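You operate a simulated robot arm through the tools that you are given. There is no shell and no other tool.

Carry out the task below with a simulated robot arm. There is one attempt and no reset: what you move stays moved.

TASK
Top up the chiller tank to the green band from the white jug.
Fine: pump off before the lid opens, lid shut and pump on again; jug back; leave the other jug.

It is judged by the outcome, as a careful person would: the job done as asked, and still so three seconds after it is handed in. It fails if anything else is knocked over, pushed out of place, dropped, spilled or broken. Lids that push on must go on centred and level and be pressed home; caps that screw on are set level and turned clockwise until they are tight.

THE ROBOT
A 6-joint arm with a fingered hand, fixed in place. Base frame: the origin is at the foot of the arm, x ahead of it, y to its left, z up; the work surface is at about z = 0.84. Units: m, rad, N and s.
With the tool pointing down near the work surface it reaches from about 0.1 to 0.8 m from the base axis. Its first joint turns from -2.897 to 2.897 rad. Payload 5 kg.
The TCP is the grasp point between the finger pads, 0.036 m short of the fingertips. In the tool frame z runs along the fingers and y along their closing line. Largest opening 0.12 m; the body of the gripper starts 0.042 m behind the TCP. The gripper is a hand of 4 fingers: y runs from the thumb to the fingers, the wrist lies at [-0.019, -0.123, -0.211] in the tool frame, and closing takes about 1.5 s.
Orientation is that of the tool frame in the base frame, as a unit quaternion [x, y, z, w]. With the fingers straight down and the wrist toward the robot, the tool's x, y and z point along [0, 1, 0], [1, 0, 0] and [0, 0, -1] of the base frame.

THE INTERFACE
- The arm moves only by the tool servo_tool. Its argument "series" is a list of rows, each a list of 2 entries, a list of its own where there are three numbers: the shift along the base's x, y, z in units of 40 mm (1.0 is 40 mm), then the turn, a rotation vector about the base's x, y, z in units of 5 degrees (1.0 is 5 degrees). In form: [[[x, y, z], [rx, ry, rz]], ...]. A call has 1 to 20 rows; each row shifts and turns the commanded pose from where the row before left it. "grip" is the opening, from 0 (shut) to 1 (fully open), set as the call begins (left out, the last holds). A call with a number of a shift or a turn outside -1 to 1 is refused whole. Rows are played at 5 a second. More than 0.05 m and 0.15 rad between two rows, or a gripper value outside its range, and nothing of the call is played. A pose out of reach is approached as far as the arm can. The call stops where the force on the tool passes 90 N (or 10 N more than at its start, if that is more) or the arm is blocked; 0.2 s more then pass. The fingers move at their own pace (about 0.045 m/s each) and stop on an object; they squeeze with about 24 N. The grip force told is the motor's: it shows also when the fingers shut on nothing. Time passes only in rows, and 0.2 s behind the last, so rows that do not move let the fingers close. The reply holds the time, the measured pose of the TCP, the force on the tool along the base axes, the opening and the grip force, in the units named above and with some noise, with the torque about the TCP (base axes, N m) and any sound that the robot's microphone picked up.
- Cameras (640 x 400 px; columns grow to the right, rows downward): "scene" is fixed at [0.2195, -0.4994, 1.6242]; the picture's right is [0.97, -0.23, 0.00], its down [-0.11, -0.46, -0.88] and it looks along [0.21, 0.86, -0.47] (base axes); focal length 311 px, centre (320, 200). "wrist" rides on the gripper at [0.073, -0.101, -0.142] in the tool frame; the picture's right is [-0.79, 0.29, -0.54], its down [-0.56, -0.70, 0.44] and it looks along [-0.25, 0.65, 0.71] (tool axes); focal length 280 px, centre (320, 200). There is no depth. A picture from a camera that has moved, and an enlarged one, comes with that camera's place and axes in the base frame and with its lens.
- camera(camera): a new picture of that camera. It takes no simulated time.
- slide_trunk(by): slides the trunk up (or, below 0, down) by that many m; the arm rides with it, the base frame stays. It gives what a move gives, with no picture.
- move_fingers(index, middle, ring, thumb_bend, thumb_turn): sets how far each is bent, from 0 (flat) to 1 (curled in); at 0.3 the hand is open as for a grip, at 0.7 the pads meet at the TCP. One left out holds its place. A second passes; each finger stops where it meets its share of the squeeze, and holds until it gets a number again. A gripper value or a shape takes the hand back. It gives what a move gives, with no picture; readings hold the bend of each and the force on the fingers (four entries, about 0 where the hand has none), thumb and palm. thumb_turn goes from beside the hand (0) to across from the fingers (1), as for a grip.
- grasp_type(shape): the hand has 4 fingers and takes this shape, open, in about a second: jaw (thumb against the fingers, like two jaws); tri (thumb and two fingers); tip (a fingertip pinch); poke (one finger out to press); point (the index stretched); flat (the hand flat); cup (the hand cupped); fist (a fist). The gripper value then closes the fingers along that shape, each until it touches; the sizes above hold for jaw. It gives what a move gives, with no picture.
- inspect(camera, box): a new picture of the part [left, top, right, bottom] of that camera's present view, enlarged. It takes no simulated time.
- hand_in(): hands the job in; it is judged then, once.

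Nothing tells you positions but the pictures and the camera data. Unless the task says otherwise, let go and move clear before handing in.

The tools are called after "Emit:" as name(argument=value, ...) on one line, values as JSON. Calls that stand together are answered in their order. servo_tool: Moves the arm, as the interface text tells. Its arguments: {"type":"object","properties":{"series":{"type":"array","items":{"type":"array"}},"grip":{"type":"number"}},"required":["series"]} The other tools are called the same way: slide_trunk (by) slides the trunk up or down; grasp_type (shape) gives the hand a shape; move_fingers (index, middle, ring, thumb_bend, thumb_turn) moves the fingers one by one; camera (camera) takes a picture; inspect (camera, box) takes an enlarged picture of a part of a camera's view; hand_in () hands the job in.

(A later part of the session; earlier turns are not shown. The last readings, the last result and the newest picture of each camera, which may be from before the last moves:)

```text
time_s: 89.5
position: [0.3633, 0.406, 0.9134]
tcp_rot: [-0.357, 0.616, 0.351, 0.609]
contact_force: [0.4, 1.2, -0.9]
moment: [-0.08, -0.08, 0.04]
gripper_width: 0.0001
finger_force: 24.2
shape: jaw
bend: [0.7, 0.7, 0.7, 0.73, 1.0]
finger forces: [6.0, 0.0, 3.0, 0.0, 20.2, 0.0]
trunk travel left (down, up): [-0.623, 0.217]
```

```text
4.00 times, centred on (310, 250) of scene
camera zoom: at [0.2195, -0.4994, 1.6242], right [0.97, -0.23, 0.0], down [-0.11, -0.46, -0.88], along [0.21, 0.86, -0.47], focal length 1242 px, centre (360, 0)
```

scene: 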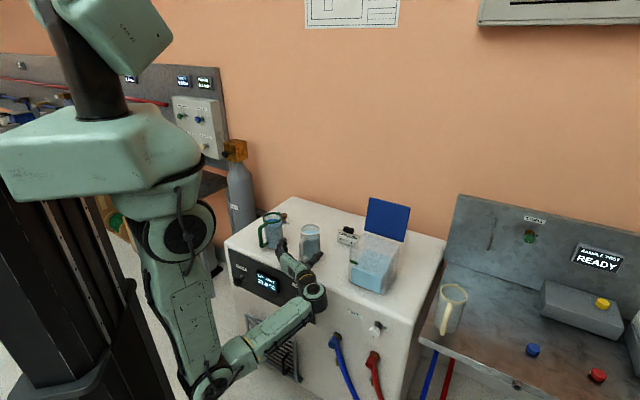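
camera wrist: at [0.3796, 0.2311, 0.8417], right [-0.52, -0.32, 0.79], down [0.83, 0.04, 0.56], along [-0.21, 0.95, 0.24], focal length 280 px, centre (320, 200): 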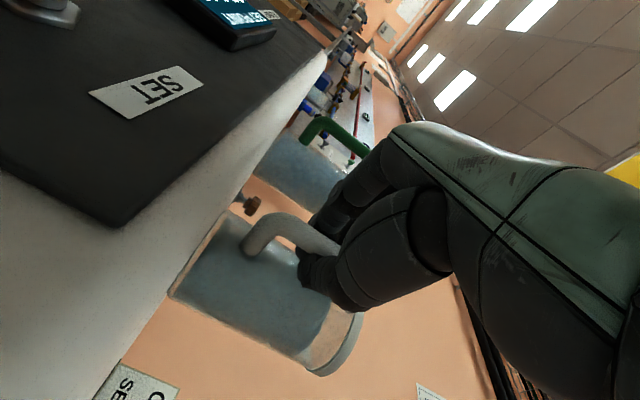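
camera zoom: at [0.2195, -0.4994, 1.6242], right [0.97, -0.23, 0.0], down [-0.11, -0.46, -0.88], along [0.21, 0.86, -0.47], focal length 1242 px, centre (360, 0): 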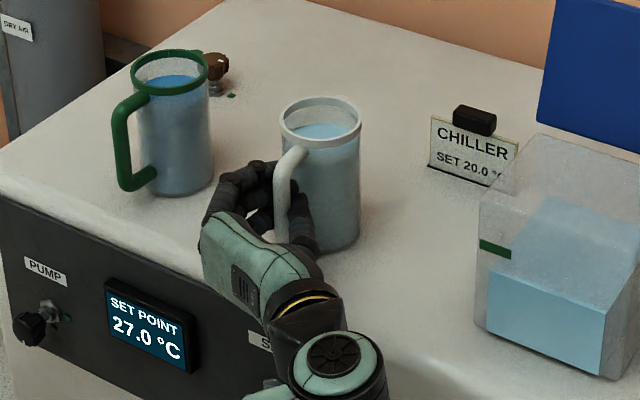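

Emit:
inspect(camera="wrist", box=[220, 160, 380, 330])

Emit:
inspect(camera="scene", box=[285, 220, 335, 275])

```text
2.35 times, centred on (300, 245) of wrist
camera zoom: at [0.3796, 0.2311, 0.8417], right [-0.52, -0.32, 0.79], down [0.83, 0.04, 0.56], along [-0.21, 0.95, 0.24], focal length 660 px, centre (367, 94)
```

zoom: 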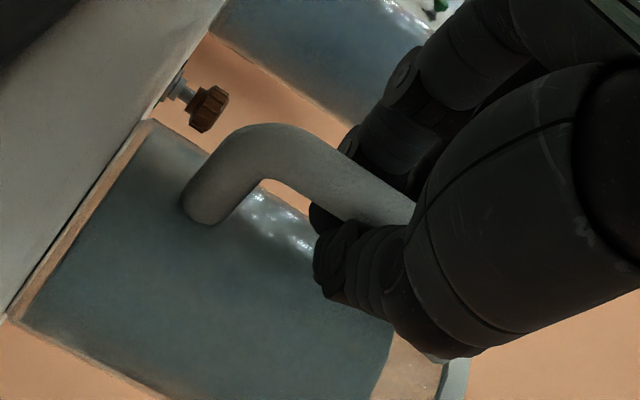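

```text
7.27 times, centred on (310, 248) of scene
camera zoom: at [0.2195, -0.4994, 1.6242], right [0.97, -0.23, 0.0], down [-0.11, -0.46, -0.88], along [0.21, 0.86, -0.47], focal length 2259 px, centre (393, -146)
```

zoom: 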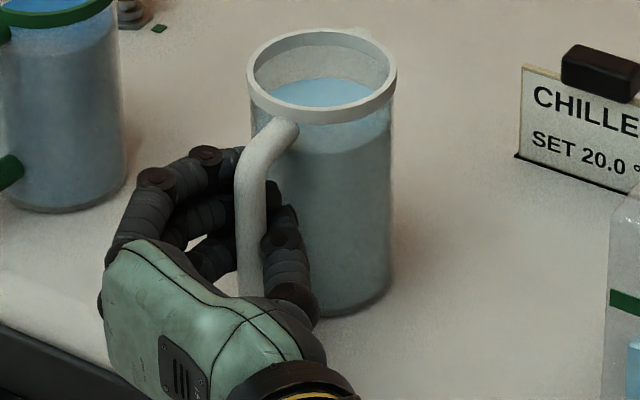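

The fingertips have met in front of the bar, so the handle sits loosely in a ring and the jug could swing. A firmer hold is the jug body itself, with the handle tucked into the palm and thumb and fingers at its widest point. I'll reopen and see whether I can advance with the hand straddling the body.

Emit:
servo_tool(series=[[[0, 0, 0], [0, 0, 0]], [[0, 0, 0], [0, 0, 0]], [[0, 0, 0], [0, 0, 0]], [[0, 0, 0], [0, 0, 0]], [[0, 0, 0], [0, 0, 0]], [[0, 0, 0], [0, 0, 0]], [[0, 0, 0], [0, 0, 0]]], grip=1.0)

Emit:
servo_tool(series=[[[0.08, 0.08, 0], [0, 0, -0.5]], [[0.08, 0.08, 0], [0, 0, -0.5]], [[0.08, 0.08, 0], [0, 0, -0.5]], [[0.08, 0.08, 0], [0, 0, -0.5]]])

Emit:
camera(camera="wrist")

Emit:
inspect(camera="scene", box=[260, 200, 360, 300])

```text
time_s: 91.1
position: [0.3639, 0.4074, 0.9114]
tcp_rot: [-0.357, 0.616, 0.351, 0.608]
contact_force: [0.0, 0.4, 1.0]
moment: [-0.02, 0.01, 0.02]
gripper_width: 0.1199
finger_force: 0.1
shape: jaw
bend: [0.3, 0.3, 0.3, 0.3, 0.98]
finger forces: [0.0, 0.0, 0.0, 0.0, 0.0, 0.0]
trunk travel left (down, up): [-0.623, 0.217]
```

```text
time_s: 92.1
position: [0.3763, 0.4184, 0.9126]
tcp_rot: [-0.301, 0.645, 0.297, 0.637]
contact_force: [-0.1, 0.1, -0.3]
moment: [0.02, 0.0, 0.0]
gripper_width: 0.1197
finger_force: 0.1
shape: jaw
bend: [0.3, 0.3, 0.3, 0.3, 0.98]
finger forces: [0.0, 0.0, 0.1, 0.0, 0.0, 0.0]
trunk travel left (down, up): [-0.623, 0.217]
```

```text
taken
camera wrist: at [0.3616, 0.2438, 0.8417], right [-0.56, -0.22, 0.8], down [0.82, -0.1, 0.56], along [-0.04, 0.97, 0.24], focal length 280 px, centre (320, 200)
```

wrist: 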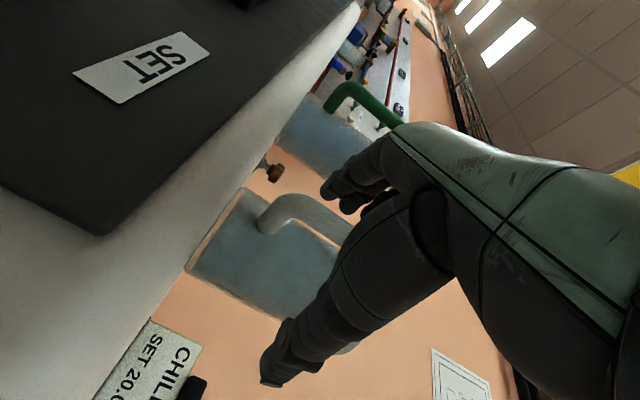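

```text
4.00 times, centred on (310, 250) of scene
camera zoom: at [0.2195, -0.4994, 1.6242], right [0.97, -0.23, 0.0], down [-0.11, -0.46, -0.88], along [0.21, 0.86, -0.47], focal length 1242 px, centre (360, 0)
```

zoom: 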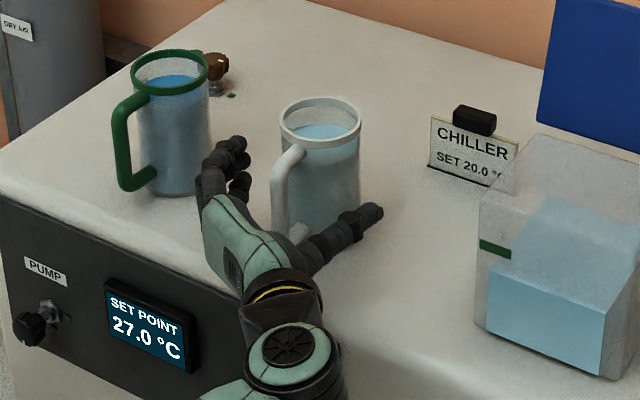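

The hand straddles the jug with no contact and is centred on its axis. I'll advance in small steps and watch the palm reading for the handle touching.

Emit:
servo_tool(series=[[[0.105, 0.125, 0], [0, 0, 0]], [[0.105, 0.125, 0], [0, 0, 0]], [[0.08, 0.095, 0], [0, 0, 0]]])

Emit:
inspect(camera="scene", box=[260, 200, 360, 300])

Emit:
camera(camera="wrist")

```text
time_s: 92.9
position: [0.3873, 0.4327, 0.9123]
tcp_rot: [-0.301, 0.645, 0.296, 0.637]
contact_force: [-0.1, 0.5, 1.5]
moment: [-0.04, -0.01, -0.02]
gripper_width: 0.1198
finger_force: 0.1
shape: jaw
bend: [0.3, 0.3, 0.3, 0.3, 0.98]
finger forces: [0.0, 0.0, 0.1, 0.0, 0.0, 0.0]
trunk travel left (down, up): [-0.623, 0.217]
```

```text
4.00 times, centred on (310, 250) of scene
camera zoom: at [0.2195, -0.4994, 1.6242], right [0.97, -0.23, 0.0], down [-0.11, -0.46, -0.88], along [0.21, 0.86, -0.47], focal length 1242 px, centre (360, 0)
```

zoom: 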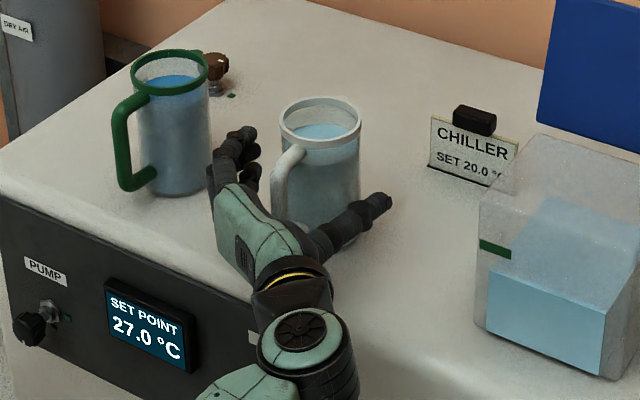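

```text
taken
camera wrist: at [0.3736, 0.2575, 0.8415], right [-0.56, -0.22, 0.79], down [0.82, -0.1, 0.56], along [-0.04, 0.97, 0.24], focal length 280 px, centre (320, 200)
```

wrist: 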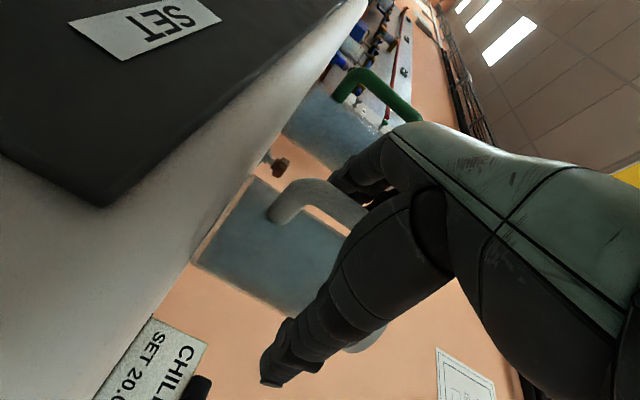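

Emit:
servo_tool(series=[[[0.064, 0.077, 0], [0, 0, 0]], [[0.064, 0.077, 0], [0, 0, 0]]])

Emit:
servo_tool(series=[[[0.064, 0.077, 0], [0, 0, 0]]])

Emit:
inspect(camera="scene", box=[260, 200, 360, 300])

```text
time_s: 93.5
position: [0.3936, 0.4392, 0.9128]
tcp_rot: [-0.301, 0.644, 0.297, 0.637]
contact_force: [-0.7, 0.1, 0.5]
moment: [0.0, 0.0, -0.02]
gripper_width: 0.1195
finger_force: 0.0
shape: jaw
bend: [0.3, 0.3, 0.3, 0.3, 0.98]
finger forces: [0.1, 0.1, 0.0, 0.0, 0.0, 0.1]
trunk travel left (down, up): [-0.623, 0.217]
```

```text
time_s: 93.9
position: [0.3964, 0.443, 0.9127]
tcp_rot: [-0.302, 0.644, 0.298, 0.637]
contact_force: [0.6, 0.2, -0.6]
moment: [0.03, -0.03, -0.01]
gripper_width: 0.1197
finger_force: 0.1
shape: jaw
bend: [0.3, 0.3, 0.3, 0.3, 0.98]
finger forces: [0.0, 0.0, 0.1, 0.0, 0.0, 0.0]
trunk travel left (down, up): [-0.623, 0.217]
```

```text
4.00 times, centred on (310, 250) of scene
camera zoom: at [0.2195, -0.4994, 1.6242], right [0.97, -0.23, 0.0], down [-0.11, -0.46, -0.88], along [0.21, 0.86, -0.47], focal length 1242 px, centre (360, 0)
```

zoom: 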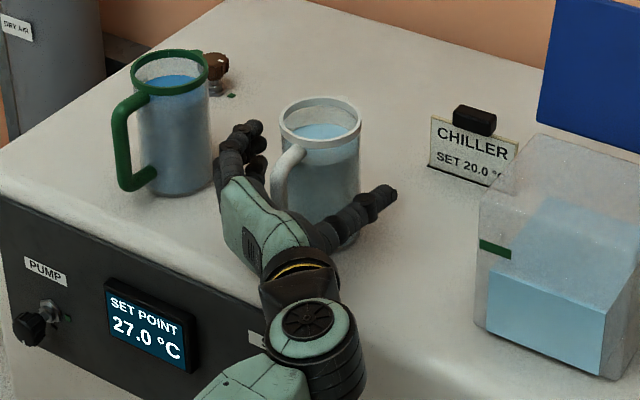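

Emit:
servo_tool(series=[[[0.064, 0.077, 0], [0, 0, 0]]])

Emit:
servo_tool(series=[[[0.064, 0.077, 0], [0, 0, 0]]])

Emit:
inspect(camera="scene", box=[260, 200, 360, 300])

Emit:
camera(camera="wrist")

```text
time_s: 94.3
position: [0.3997, 0.4449, 0.9113]
tcp_rot: [-0.301, 0.645, 0.297, 0.637]
contact_force: [-0.4, -1.5, 0.7]
moment: [-0.03, 0.01, 0.0]
gripper_width: 0.1197
finger_force: 0.2
shape: jaw
bend: [0.3, 0.3, 0.3, 0.3, 0.98]
finger forces: [0.0, 0.1, 0.0, 0.1, 0.1, 0.1]
trunk travel left (down, up): [-0.623, 0.217]
```

```text
time_s: 94.7
position: [0.4014, 0.4493, 0.9132]
tcp_rot: [-0.302, 0.644, 0.297, 0.637]
contact_force: [-0.3, -0.1, -0.6]
moment: [-0.02, 0.0, 0.01]
gripper_width: 0.1197
finger_force: 0.0
shape: jaw
bend: [0.3, 0.3, 0.3, 0.3, 0.98]
finger forces: [0.0, 0.0, 0.0, 0.0, 0.1, 0.0]
trunk travel left (down, up): [-0.623, 0.217]
```

```text
4.00 times, centred on (310, 250) of scene
camera zoom: at [0.2195, -0.4994, 1.6242], right [0.97, -0.23, 0.0], down [-0.11, -0.46, -0.88], along [0.21, 0.86, -0.47], focal length 1242 px, centre (360, 0)
```

zoom: 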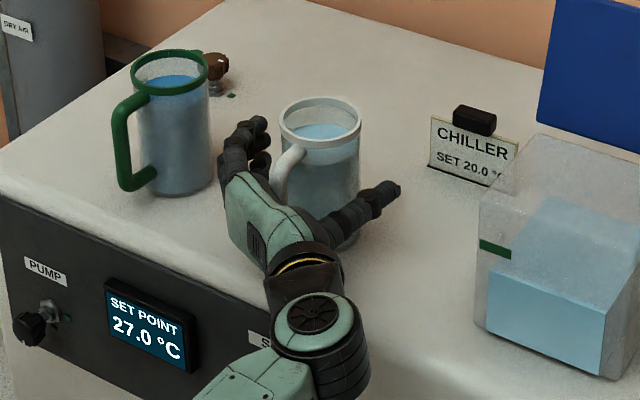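

```text
taken
camera wrist: at [0.3863, 0.273, 0.8415], right [-0.56, -0.22, 0.8], down [0.82, -0.1, 0.56], along [-0.04, 0.97, 0.24], focal length 280 px, centre (320, 200)
```

wrist: 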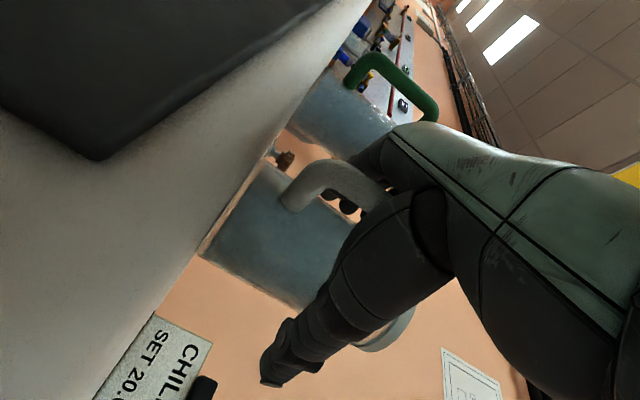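

Emit:
servo_tool(series=[[[0.064, 0.077, 0], [0, 0, 0]]])

Emit:
servo_tool(series=[[[0.064, 0.077, 0], [0, 0, 0]]])

Emit:
inspect(camera="scene", box=[260, 200, 360, 300])

```text
time_s: 95.1
position: [0.4039, 0.4514, 0.913]
tcp_rot: [-0.302, 0.644, 0.297, 0.637]
contact_force: [0.0, -0.8, -0.5]
moment: [-0.04, -0.01, 0.01]
gripper_width: 0.1197
finger_force: 0.1
shape: jaw
bend: [0.3, 0.3, 0.3, 0.3, 0.98]
finger forces: [0.0, 0.0, 0.1, 0.0, 0.1, 0.0]
trunk travel left (down, up): [-0.623, 0.217]
```

```text
time_s: 95.5
position: [0.4066, 0.4559, 0.9123]
tcp_rot: [-0.302, 0.644, 0.297, 0.637]
contact_force: [0.4, -0.6, 0.1]
moment: [0.02, -0.01, -0.01]
gripper_width: 0.1197
finger_force: 0.0
shape: jaw
bend: [0.3, 0.3, 0.3, 0.3, 0.98]
finger forces: [0.0, 0.0, 0.0, 0.0, 0.0, 0.0]
trunk travel left (down, up): [-0.623, 0.217]
```

```text
4.00 times, centred on (310, 250) of scene
camera zoom: at [0.2195, -0.4994, 1.6242], right [0.97, -0.23, 0.0], down [-0.11, -0.46, -0.88], along [0.21, 0.86, -0.47], focal length 1242 px, centre (360, 0)
```

zoom: 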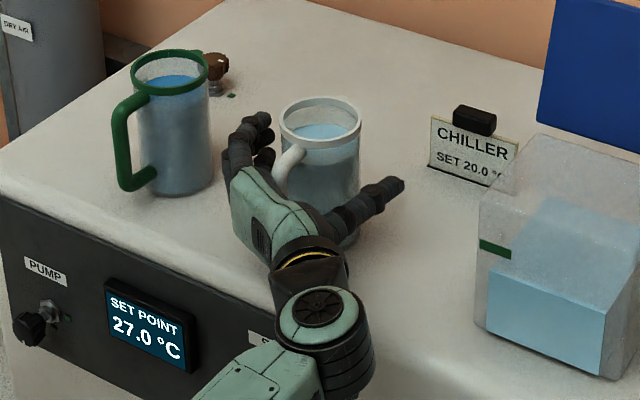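

Still no contact and the jug hasn't moved. The grasp point is now within about 1 cm of the jug's axis, so thumb and fingers will meet the body past its widest point. I'll close on it.

Emit:
servo_tool(series=[[[0, 0, 0], [0, 0, 0]], [[0, 0, 0], [0, 0, 0]], [[0, 0, 0], [0, 0, 0]], [[0, 0, 0], [0, 0, 0]], [[0, 0, 0], [0, 0, 0]], [[0, 0, 0], [0, 0, 0]], [[0, 0, 0], [0, 0, 0]], [[0, 0, 0], [0, 0, 0]]], grip=0.3)

Emit:
inspect(camera="scene", box=[260, 200, 360, 300])

Emit:
camera(camera="wrist")

```text
time_s: 97.3
position: [0.4058, 0.4556, 0.9127]
tcp_rot: [-0.301, 0.644, 0.297, 0.637]
contact_force: [1.6, 0.3, -0.4]
moment: [-0.07, -0.1, 0.02]
gripper_width: 0.0665
finger_force: 23.8
shape: jaw
bend: [0.74, 0.42, 0.39, 0.68, 1.0]
finger forces: [12.2, 6.7, 2.9, 0.1, 21.2, 0.0]
trunk travel left (down, up): [-0.623, 0.217]
```

```text
4.00 times, centred on (310, 250) of scene
camera zoom: at [0.2195, -0.4994, 1.6242], right [0.97, -0.23, 0.0], down [-0.11, -0.46, -0.88], along [0.21, 0.86, -0.47], focal length 1242 px, centre (360, 0)
```

zoom: 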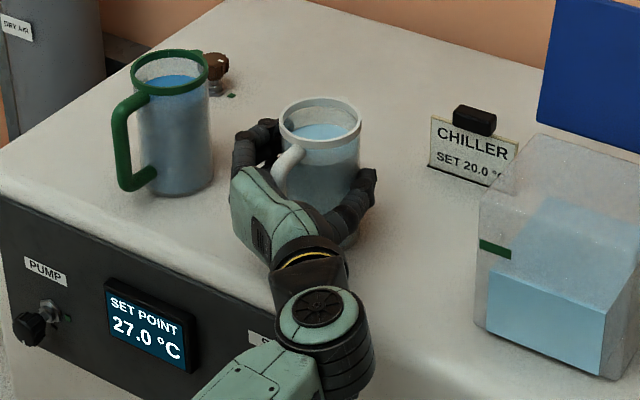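

```text
taken
camera wrist: at [0.3914, 0.2792, 0.8418], right [-0.56, -0.22, 0.79], down [0.82, -0.1, 0.56], along [-0.04, 0.97, 0.24], focal length 280 px, centre (320, 200)
```

wrist: 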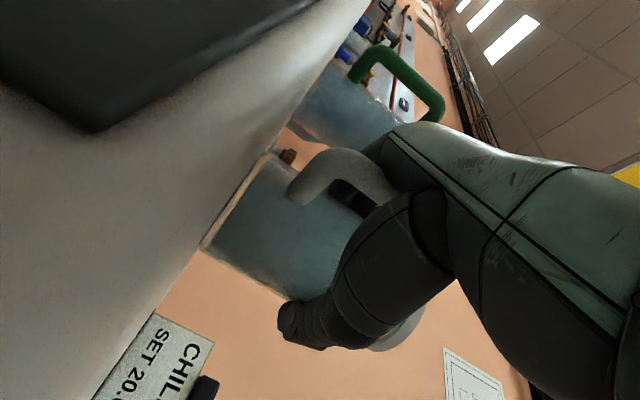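

A firm grip: all three fingers and the thumb are loaded on the body, and the jug hasn't shifted. I'll lift 2 cm with the trunk and check that it hangs level.

Emit:
slide_trunk(by=0.02)

Emit:
inspect(camera="scene", box=[260, 190, 360, 290])

Emit:
camera(camera="wrist")

```text
time_s: 98.0
position: [0.4059, 0.4547, 0.9334]
tcp_rot: [-0.301, 0.644, 0.298, 0.637]
contact_force: [0.1, -0.2, -2.9]
moment: [-0.05, 0.0, 0.01]
gripper_width: 0.0665
finger_force: 24.2
shape: jaw
bend: [0.74, 0.43, 0.4, 0.68, 0.99]
finger forces: [13.0, 6.4, 2.9, 0.0, 21.0, 0.0]
trunk travel left (down, up): [-0.643, 0.197]
```

```text
4.00 times, centred on (310, 240) of scene
camera zoom: at [0.2195, -0.4994, 1.6242], right [0.97, -0.23, 0.0], down [-0.11, -0.46, -0.88], along [0.21, 0.86, -0.47], focal length 1242 px, centre (360, 40)
```

zoom: 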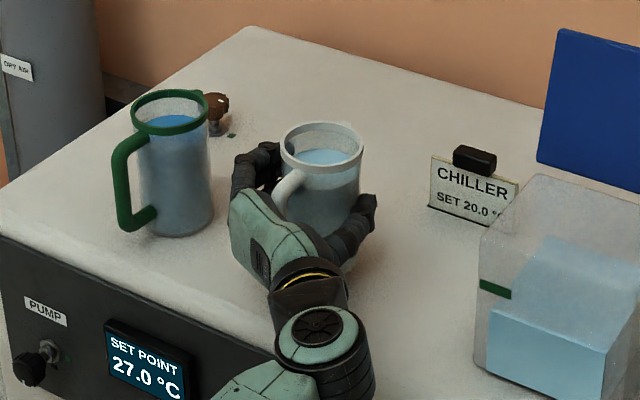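

```text
taken
camera wrist: at [0.3913, 0.2793, 0.8614], right [-0.56, -0.22, 0.8], down [0.82, -0.1, 0.56], along [-0.04, 0.97, 0.24], focal length 280 px, centre (320, 200)
```

wrist: 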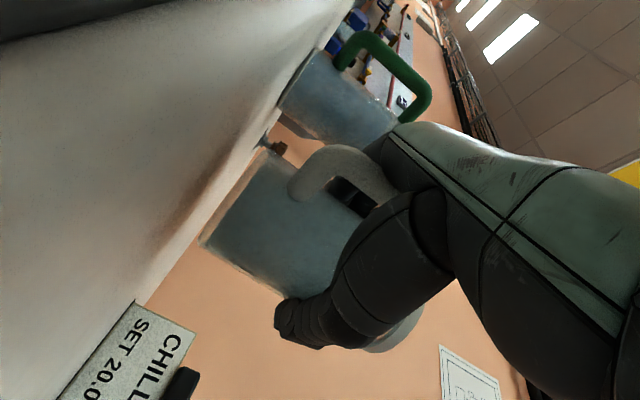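

The jug is off the surface, level, and weighs about 3 N. Its resting pose to return to is TCP (0.406, 0.456, 0.913). I'll raise it clear of everything, then carry it level to the front of the tank, turning it slightly so the spout faces the opening.

Emit:
slide_trunk(by=0.15)

Emit:
servo_tool(series=[[[0.304, -0.365, 0.015], [0, 0, -0.417]], [[0.304, -0.365, 0.015], [0, 0, -0.417]], [[0.304, -0.365, 0.015], [0, 0, -0.417]], [[0.304, -0.365, 0.015], [0, 0, -0.417]], [[0.304, -0.365, 0.015], [0, 0, -0.417]], [[0.304, -0.365, 0.015], [0, 0, -0.417]]])

Emit:
camera(camera="scene")

Emit:
camera(camera="wrist")

```text
time_s: 99.7
position: [0.406, 0.4555, 1.0825]
tcp_rot: [-0.302, 0.645, 0.297, 0.636]
contact_force: [0.0, 0.4, -3.2]
moment: [-0.01, 0.03, 0.0]
gripper_width: 0.0664
finger_force: 23.4
shape: jaw
bend: [0.74, 0.43, 0.4, 0.68, 0.99]
finger forces: [12.9, 6.5, 3.0, 0.0, 21.1, 0.0]
trunk travel left (down, up): [-0.793, 0.047]
```

```text
time_s: 101.1
position: [0.4795, 0.3665, 1.0869]
tcp_rot: [-0.23, 0.673, 0.226, 0.666]
contact_force: [-1.1, 0.6, -3.0]
moment: [0.0, 0.05, 0.01]
gripper_width: 0.0664
finger_force: 23.9
shape: jaw
bend: [0.74, 0.43, 0.4, 0.68, 0.99]
finger forces: [12.8, 6.6, 3.0, 0.1, 21.1, 0.1]
trunk travel left (down, up): [-0.793, 0.047]
```

```text
taken
```

scene: 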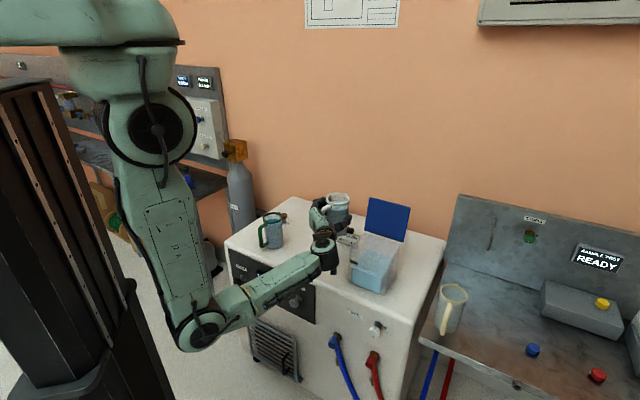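

```text
taken
camera wrist: at [0.428, 0.198, 1.0149], right [-0.6, -0.09, 0.8], down [0.78, -0.28, 0.56], along [0.17, 0.96, 0.24], focal length 280 px, centre (320, 200)
```

wrist: 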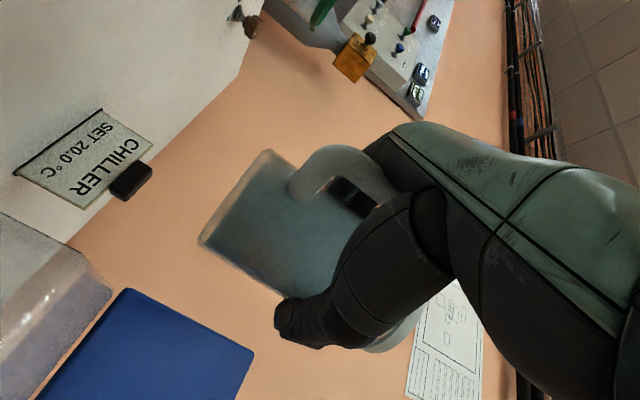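

Emit:
servo_tool(series=[[[0.304, -0.365, 0.015], [0, 0, -0.417]], [[0.304, -0.365, 0.015], [0, 0, -0.417]], [[0.304, -0.365, 0.015], [0, 0, -0.417]], [[0.304, -0.365, 0.015], [0, 0, -0.417]], [[0.304, -0.365, 0.015], [0, 0, -0.417]], [[0.304, -0.365, 0.015], [0, 0, -0.417]]])

Emit:
camera(camera="scene")

Emit:
camera(camera="wrist")

Emit:
inspect(camera="scene", box=[300, 180, 430, 300])

```text
time_s: 102.5
position: [0.5522, 0.2811, 1.0905]
tcp_rot: [-0.155, 0.694, 0.153, 0.686]
contact_force: [0.6, 0.4, -4.1]
moment: [-0.01, 0.05, -0.01]
gripper_width: 0.0662
finger_force: 23.5
shape: jaw
bend: [0.74, 0.43, 0.4, 0.68, 0.99]
finger forces: [12.7, 6.4, 3.1, 0.0, 21.0, 0.1]
trunk travel left (down, up): [-0.793, 0.047]
```

```text
taken
```

scene: 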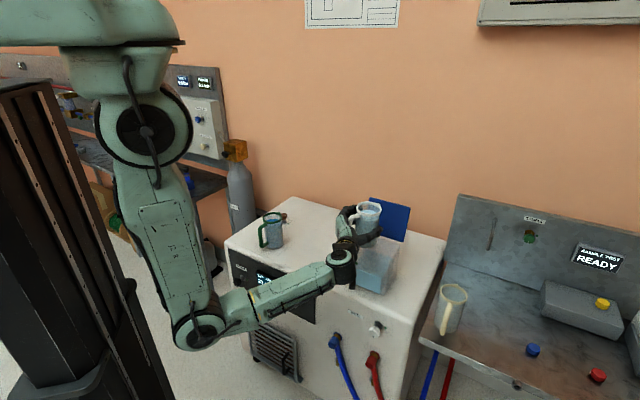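

```text
taken
camera wrist: at [0.4653, 0.1254, 1.0186], right [-0.6, 0.04, 0.8], down [0.7, -0.44, 0.56], along [0.37, 0.9, 0.24], focal length 280 px, centre (320, 200)
```

wrist: 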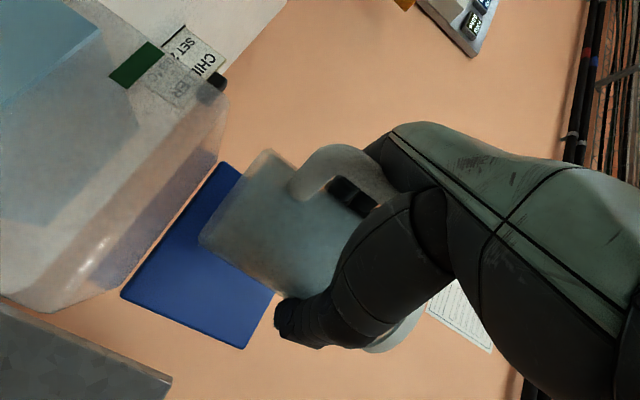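

```text
3.33 times, centred on (365, 240) of scene
camera zoom: at [0.2195, -0.4994, 1.6242], right [0.97, -0.23, 0.0], down [-0.11, -0.46, -0.88], along [0.21, 0.86, -0.47], focal length 1035 px, centre (170, 67)
```

zoom: 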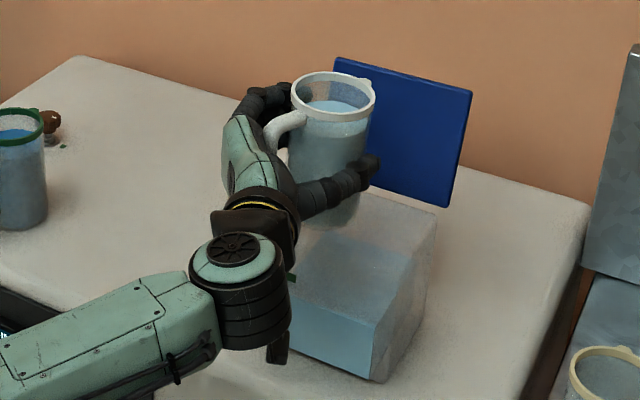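

The jug is level with its spout over the tank opening, and the wrist camera can see the green band. I'll tilt to 40° about the spout, which should be just short of pouring, then check.

Emit:
servo_tool(series=[[[-0.112, -0.043, -0.07], [-0.3616, 0.932, 0]], [[-0.112, -0.043, -0.07], [-0.3616, 0.932, 0]], [[-0.112, -0.043, -0.07], [-0.3616, 0.932, 0]], [[-0.075, -0.0285, -0.07], [-0.3616, 0.932, 0]], [[-0.075, -0.0285, -0.07], [-0.3616, 0.932, 0]], [[-0.075, -0.0285, -0.07], [-0.3616, 0.932, 0]], [[-0.032, -0.012, -0.07], [-0.3616, 0.932, 0]]])

Emit:
camera(camera="wrist")

Emit:
inspect(camera="scene", box=[300, 180, 430, 300])

```text
time_s: 104.1
position: [0.529, 0.2703, 1.0686]
tcp_rot: [-0.18, 0.872, 0.112, 0.441]
contact_force: [0.0, 0.0, -3.3]
moment: [-0.01, -0.02, -0.02]
gripper_width: 0.0664
finger_force: 23.7
shape: jaw
bend: [0.74, 0.43, 0.4, 0.68, 0.99]
finger forces: [13.4, 6.2, 3.4, 0.1, 21.7, 0.0]
trunk travel left (down, up): [-0.793, 0.047]
```

```text
taken
camera wrist: at [0.4272, 0.112, 1.09], right [-0.09, 0.24, 0.97], down [0.92, -0.36, 0.17], along [0.39, 0.9, -0.19], focal length 280 px, centre (320, 200)
```

wrist: 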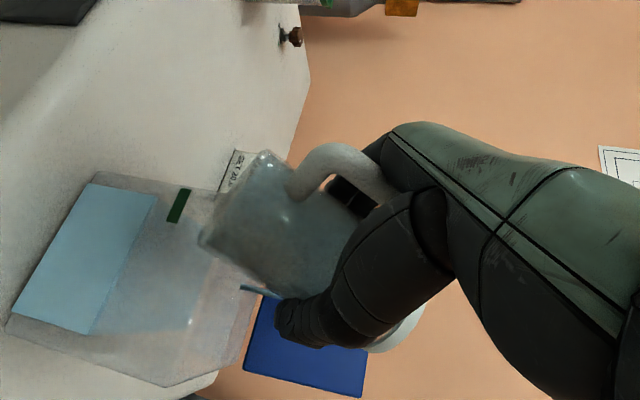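

```text
3.33 times, centred on (365, 240) of scene
camera zoom: at [0.2195, -0.4994, 1.6242], right [0.97, -0.23, 0.0], down [-0.11, -0.46, -0.88], along [0.21, 0.86, -0.47], focal length 1035 px, centre (170, 67)
```

zoom: 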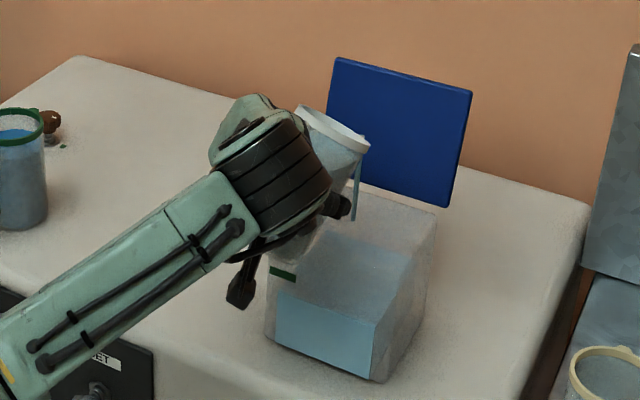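

Water is already flowing from the spout, straight down into the middle of the tank. I'll hold this tilt for a second and read the level against the band.

Emit:
servo_tool(series=[[[0, 0, 0], [0, 0, 0]], [[0, 0, 0], [0, 0, 0]], [[0, 0, 0], [0, 0, 0]], [[0, 0, 0], [0, 0, 0]]])

Emit:
inspect(camera="scene", box=[330, 210, 420, 300])

Emit:
inspect(camera="wrist", box=[0, 140, 300, 400])

```text
time_s: 105.1
position: [0.5277, 0.2713, 1.0703]
tcp_rot: [-0.18, 0.871, 0.112, 0.444]
contact_force: [-0.7, 0.3, -3.5]
moment: [0.0, -0.03, 0.0]
gripper_width: 0.0662
finger_force: 24.4
shape: jaw
bend: [0.74, 0.43, 0.4, 0.68, 0.99]
finger forces: [13.3, 6.3, 3.5, 0.0, 21.6, 0.0]
trunk travel left (down, up): [-0.793, 0.047]
```

```text
4.44 times, centred on (375, 255) of scene
camera zoom: at [0.2195, -0.4994, 1.6242], right [0.97, -0.23, 0.0], down [-0.11, -0.46, -0.88], along [0.21, 0.86, -0.47], focal length 1380 px, centre (76, -44)
```

zoom: 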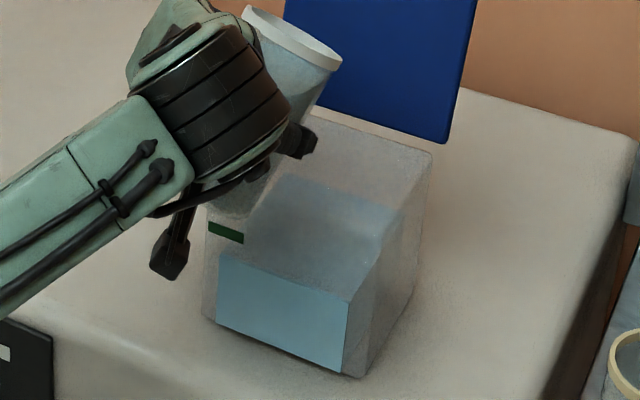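

```text
1.54 times, centred on (150, 270) of wrist
camera zoom: at [0.4267, 0.1119, 1.09], right [-0.09, 0.24, 0.97], down [0.92, -0.36, 0.17], along [0.39, 0.9, -0.19], focal length 431 px, centre (582, 92)
```

zoom: 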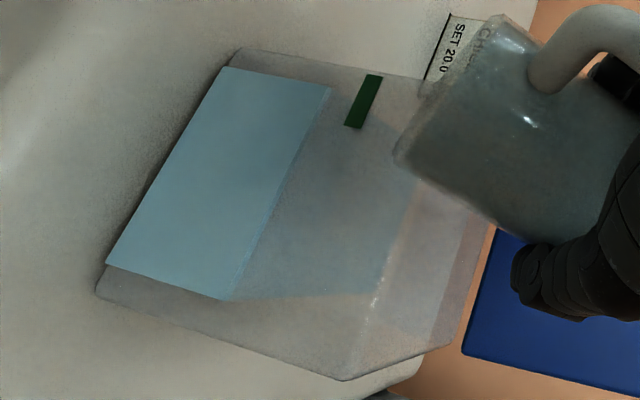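

The stream stops once the jug's surface meets the lip, so I can pour in small increments. I'll go on to 45° and hold.

Emit:
servo_tool(series=[[[-0.025, -0.01, -0.05], [-0.3254, 0.839, 0]], [[-0.025, -0.01, -0.05], [-0.3254, 0.839, 0]], [[0, 0, 0], [0, 0, 0]], [[0, 0, 0], [0, 0, 0]], [[0, 0, 0], [0, 0, 0]], [[0, 0, 0], [0, 0, 0]], [[0, 0, 0], [0, 0, 0]]])

Emit:
inspect(camera="scene", box=[340, 240, 410, 300])

Emit:
camera(camera="wrist")

Emit:
inspect(camera="scene", box=[300, 180, 430, 300])

```text
time_s: 106.7
position: [0.5261, 0.2711, 1.0654]
tcp_rot: [-0.184, 0.904, 0.101, 0.373]
contact_force: [0.5, 1.0, -4.6]
moment: [0.03, -0.03, 0.01]
gripper_width: 0.0664
finger_force: 24.0
shape: jaw
bend: [0.74, 0.43, 0.4, 0.68, 0.99]
finger forces: [13.4, 6.2, 3.4, 0.1, 21.8, 0.0]
trunk travel left (down, up): [-0.793, 0.047]
```

```text
6.67 times, centred on (375, 270) of scene
camera zoom: at [0.2195, -0.4994, 1.6242], right [0.97, -0.23, 0.0], down [-0.11, -0.46, -0.88], along [0.21, 0.86, -0.47], focal length 2071 px, centre (-47, -267)
```

zoom: 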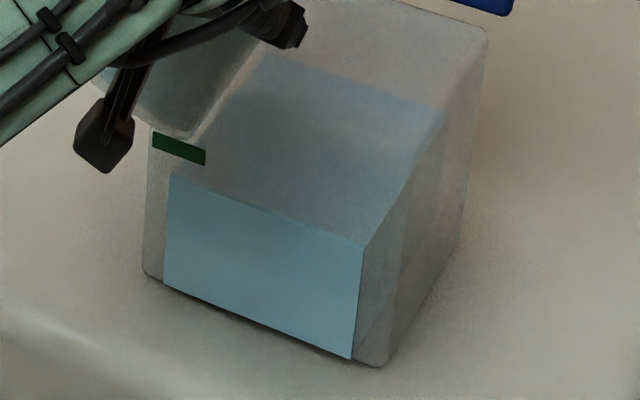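

```text
taken
camera wrist: at [0.4297, 0.1129, 1.1095], right [0.05, 0.29, 0.95], down [0.93, -0.35, 0.06], along [0.35, 0.89, -0.29], focal length 280 px, centre (320, 200)
```

wrist: 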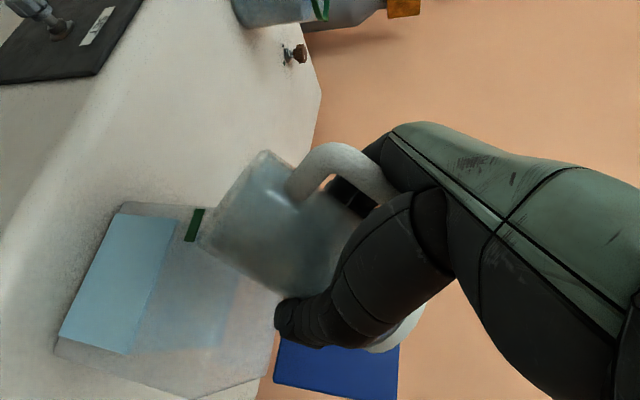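

```text
3.33 times, centred on (365, 240) of scene
camera zoom: at [0.2195, -0.4994, 1.6242], right [0.97, -0.23, 0.0], down [-0.11, -0.46, -0.88], along [0.21, 0.86, -0.47], focal length 1035 px, centre (170, 67)
```

zoom: 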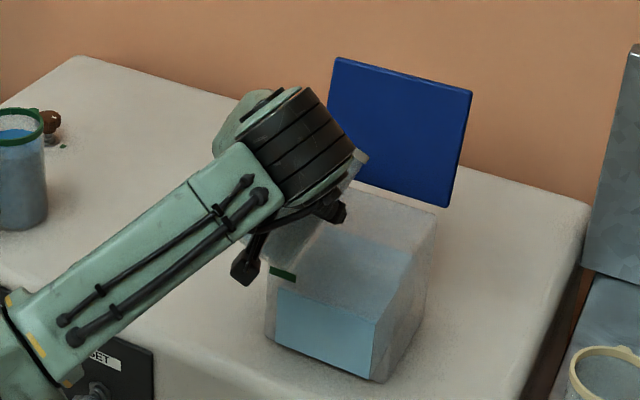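

The level rose about 4 mm and needs roughly 2 cm more to reach the middle of the band. I'll continue tilting about the spout in small steps.

Emit:
servo_tool(series=[[[0.005, 0, 0.01], [-0.2712, 0.699, 0]], [[0.005, 0, 0.01], [-0.2712, 0.699, 0]], [[0, 0, 0], [0, 0, 0]], [[0, 0, 0], [0, 0, 0]], [[0, 0, 0], [0, 0, 0]], [[0, 0, 0], [0, 0, 0]], [[0, 0, 0], [0, 0, 0]]])

Emit:
inspect(camera="scene", box=[340, 240, 410, 300])

Emit:
inspect(camera="scene", box=[300, 180, 430, 300])

```text
time_s: 108.3
position: [0.5272, 0.2704, 1.0671]
tcp_rot: [-0.186, 0.927, 0.091, 0.313]
contact_force: [-0.2, -0.4, -2.9]
moment: [-0.01, -0.04, 0.01]
gripper_width: 0.0664
finger_force: 24.0
shape: jaw
bend: [0.74, 0.43, 0.4, 0.68, 0.99]
finger forces: [13.6, 6.2, 3.3, 0.1, 21.8, 0.0]
trunk travel left (down, up): [-0.793, 0.047]
```

```text
6.67 times, centred on (375, 270) of scene
camera zoom: at [0.2195, -0.4994, 1.6242], right [0.97, -0.23, 0.0], down [-0.11, -0.46, -0.88], along [0.21, 0.86, -0.47], focal length 2071 px, centre (-47, -267)
```

zoom: 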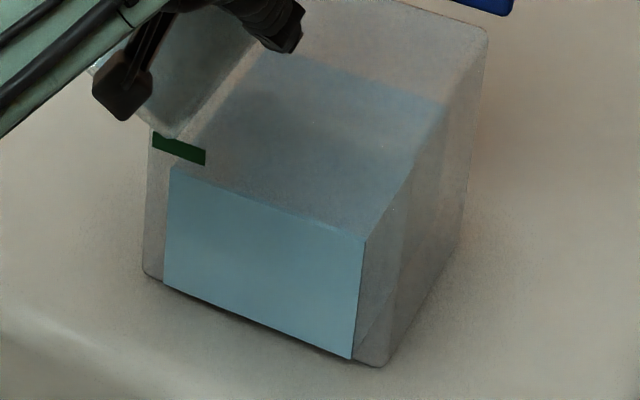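

```text
3.33 times, centred on (365, 240) of scene
camera zoom: at [0.2195, -0.4994, 1.6242], right [0.97, -0.23, 0.0], down [-0.11, -0.46, -0.88], along [0.21, 0.86, -0.47], focal length 1035 px, centre (170, 67)
```

zoom: 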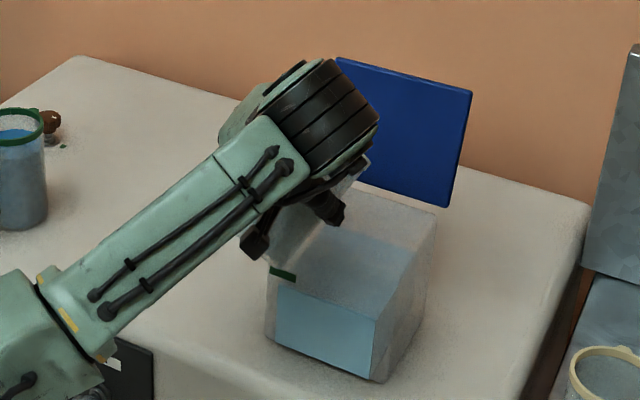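

Emit:
servo_tool(series=[[[0.01, 0.003, 0.03], [-0.2, 0.515, 0]], [[0.01, 0.003, 0.03], [-0.2, 0.515, 0]], [[0, 0, 0], [0, 0, 0]], [[0, 0, 0], [0, 0, 0]], [[0, 0, 0], [0, 0, 0]], [[0, 0, 0], [0, 0, 0]], [[0, 0, 0], [0, 0, 0]]])

Emit:
inspect(camera="scene", box=[340, 240, 410, 300])

Emit:
camera(camera="wrist")

```text
time_s: 109.9
position: [0.5286, 0.2711, 1.0692]
tcp_rot: [-0.187, 0.942, 0.082, 0.267]
contact_force: [0.0, 0.0, -4.4]
moment: [-0.01, -0.04, -0.01]
gripper_width: 0.0665
finger_force: 24.0
shape: jaw
bend: [0.74, 0.43, 0.4, 0.68, 0.99]
finger forces: [13.6, 6.2, 3.4, 0.0, 21.9, 0.0]
trunk travel left (down, up): [-0.793, 0.047]
```

```text
6.67 times, centred on (375, 270) of scene
camera zoom: at [0.2195, -0.4994, 1.6242], right [0.97, -0.23, 0.0], down [-0.11, -0.46, -0.88], along [0.21, 0.86, -0.47], focal length 2071 px, centre (-47, -267)
```

zoom: 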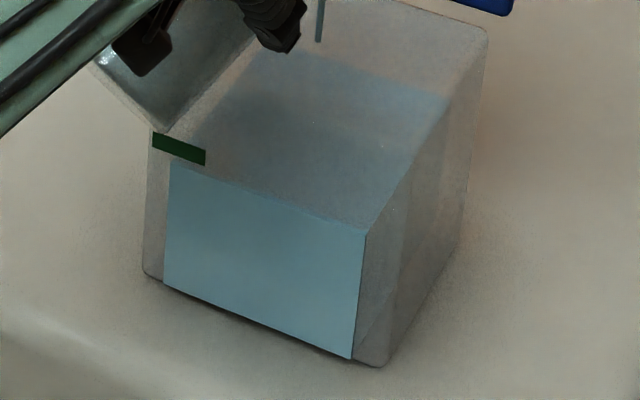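

```text
taken
camera wrist: at [0.4435, 0.1181, 1.1448], right [0.25, 0.37, 0.89], down [0.93, -0.36, -0.11], along [0.28, 0.86, -0.43], focal length 280 px, centre (320, 200)
```

wrist: 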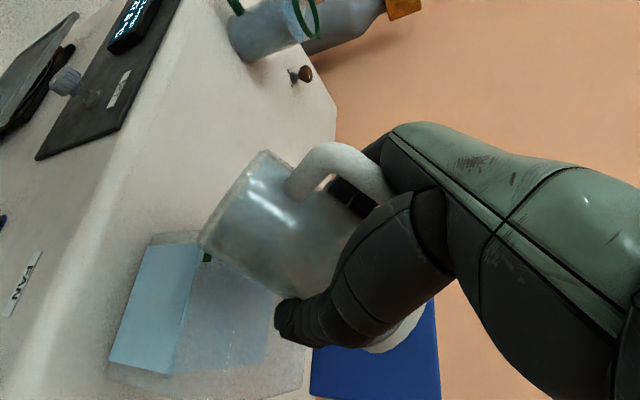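

Emit:
servo_tool(series=[[[0, 0, 0], [0, 0, 0]], [[0, 0, 0], [0, 0, 0]], [[0, 0, 0], [0, 0, 0]], [[0, 0, 0], [0, 0, 0]]])

Emit:
inspect(camera="scene", box=[340, 240, 410, 300])

Emit:
inspect(camera="wrist", box=[90, 200, 330, 400])

```text
time_s: 110.9
position: [0.5272, 0.271, 1.0706]
tcp_rot: [-0.187, 0.942, 0.082, 0.266]
contact_force: [0.7, 0.3, -4.1]
moment: [0.03, -0.07, 0.01]
gripper_width: 0.0665
finger_force: 24.7
shape: jaw
bend: [0.74, 0.43, 0.4, 0.68, 0.99]
finger forces: [13.5, 6.3, 3.4, 0.1, 21.9, 0.0]
trunk travel left (down, up): [-0.793, 0.047]
```

```text
6.67 times, centred on (375, 270) of scene
camera zoom: at [0.2195, -0.4994, 1.6242], right [0.97, -0.23, 0.0], down [-0.11, -0.46, -0.88], along [0.21, 0.86, -0.47], focal length 2071 px, centre (-47, -267)
```

zoom: 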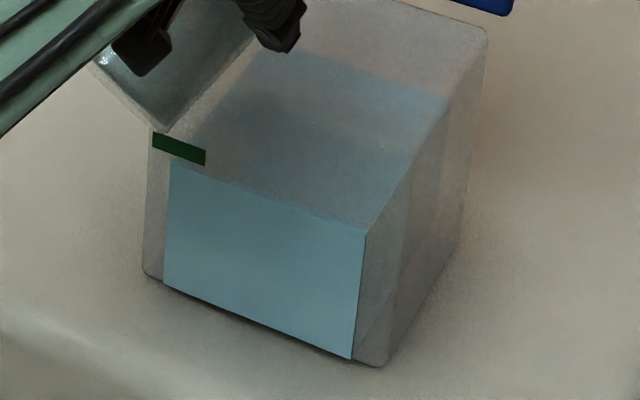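

```text
2.00 times, centred on (210, 300) of wrist
camera zoom: at [0.4434, 0.1181, 1.1448], right [0.25, 0.37, 0.89], down [0.93, -0.36, -0.11], along [0.28, 0.86, -0.43], focal length 561 px, centre (540, 0)
```

zoom: 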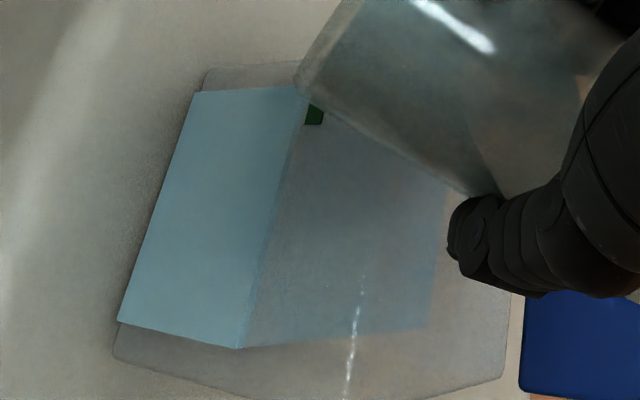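

The level is now just under the band. I need about 7 mm more to sit mid-band, so I'll go gently from here.

Emit:
servo_tool(series=[[[0.015, 0.006, 0.06], [-0.206, 0.531, 0]], [[0.015, 0.006, 0.06], [-0.206, 0.531, 0]], [[0, 0, 0], [0, 0, 0]], [[0, 0, 0], [0, 0, 0]], [[0, 0, 0], [0, 0, 0]], [[0, 0, 0], [0, 0, 0]], [[0, 0, 0], [0, 0, 0]], [[0, 0, 0], [0, 0, 0]], [[0, 0, 0], [0, 0, 0]]])

Emit:
inspect(camera="scene", box=[340, 240, 410, 300])

Emit:
inspect(camera="scene", box=[300, 180, 430, 300])

```text
time_s: 112.9
position: [0.5289, 0.2712, 1.0752]
tcp_rot: [-0.188, 0.954, 0.074, 0.22]
contact_force: [0.1, -0.2, -3.5]
moment: [0.03, -0.07, 0.05]
gripper_width: 0.0663
finger_force: 24.2
shape: jaw
bend: [0.74, 0.43, 0.4, 0.68, 0.99]
finger forces: [13.6, 6.1, 3.4, 0.0, 21.9, 0.0]
trunk travel left (down, up): [-0.793, 0.047]
```

```text
6.67 times, centred on (375, 270) of scene
camera zoom: at [0.2195, -0.4994, 1.6242], right [0.97, -0.23, 0.0], down [-0.11, -0.46, -0.88], along [0.21, 0.86, -0.47], focal length 2071 px, centre (-47, -267)
```

zoom: 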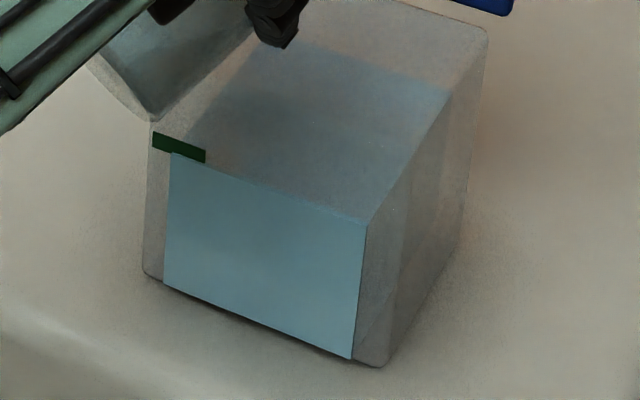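

```text
3.33 times, centred on (365, 240) of scene
camera zoom: at [0.2195, -0.4994, 1.6242], right [0.97, -0.23, 0.0], down [-0.11, -0.46, -0.88], along [0.21, 0.86, -0.47], focal length 1035 px, centre (170, 67)
```

zoom: 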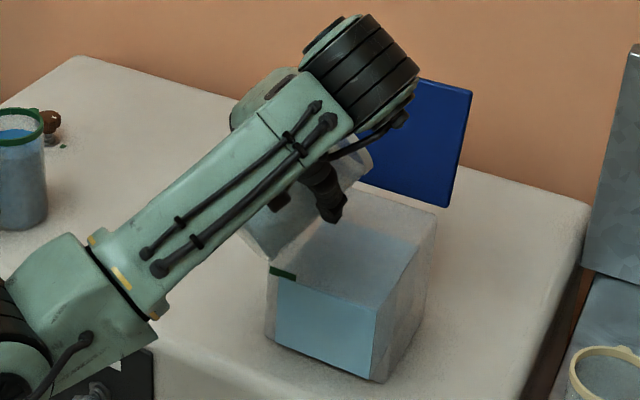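

The water surface is now right at the band's lower edge. One more small tilt of about 5° should bring it to mid-band.

Emit:
servo_tool(series=[[[0.015, 0.006, 0.05], [-0.181, 0.466, 0]], [[0.015, 0.006, 0.05], [-0.181, 0.466, 0]], [[0, 0, 0], [0, 0, 0]], [[0, 0, 0], [0, 0, 0]], [[0, 0, 0], [0, 0, 0]], [[0, 0, 0], [0, 0, 0]], [[0, 0, 0], [0, 0, 0]], [[0, 0, 0], [0, 0, 0]], [[0, 0, 0], [0, 0, 0]]])

Emit:
inspect(camera="scene", box=[340, 240, 410, 300])

Emit:
inspect(camera="scene", box=[350, 255, 375, 275])

```text
time_s: 114.9
position: [0.5316, 0.2723, 1.0787]
tcp_rot: [-0.188, 0.964, 0.066, 0.178]
contact_force: [-0.3, -0.7, -3.0]
moment: [0.01, -0.09, -0.03]
gripper_width: 0.0664
finger_force: 24.5
shape: jaw
bend: [0.74, 0.43, 0.4, 0.68, 0.99]
finger forces: [13.6, 6.3, 3.4, 0.0, 21.9, 0.0]
trunk travel left (down, up): [-0.793, 0.047]
```

```text
6.67 times, centred on (375, 270) of scene
camera zoom: at [0.2195, -0.4994, 1.6242], right [0.97, -0.23, 0.0], down [-0.11, -0.46, -0.88], along [0.21, 0.86, -0.47], focal length 2071 px, centre (-47, -267)
```

zoom: 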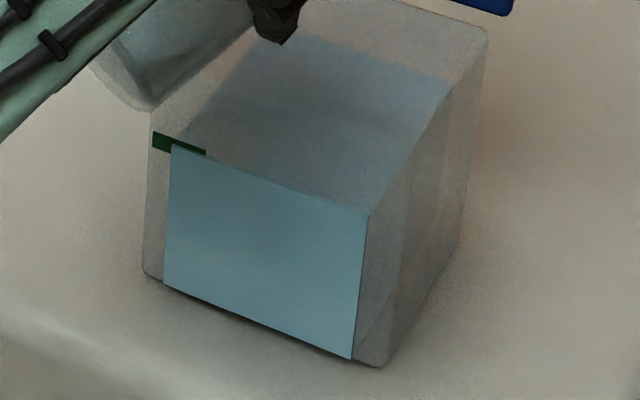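

```text
16.00 times, centred on (362, 265) of scene
camera zoom: at [0.2195, -0.4994, 1.6242], right [0.97, -0.23, 0.0], down [-0.11, -0.46, -0.88], along [0.21, 0.86, -0.47], focal length 4970 px, centre (-360, -840)
```

zoom: 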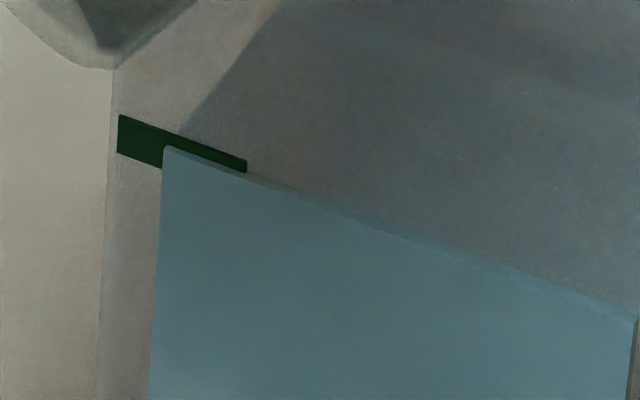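

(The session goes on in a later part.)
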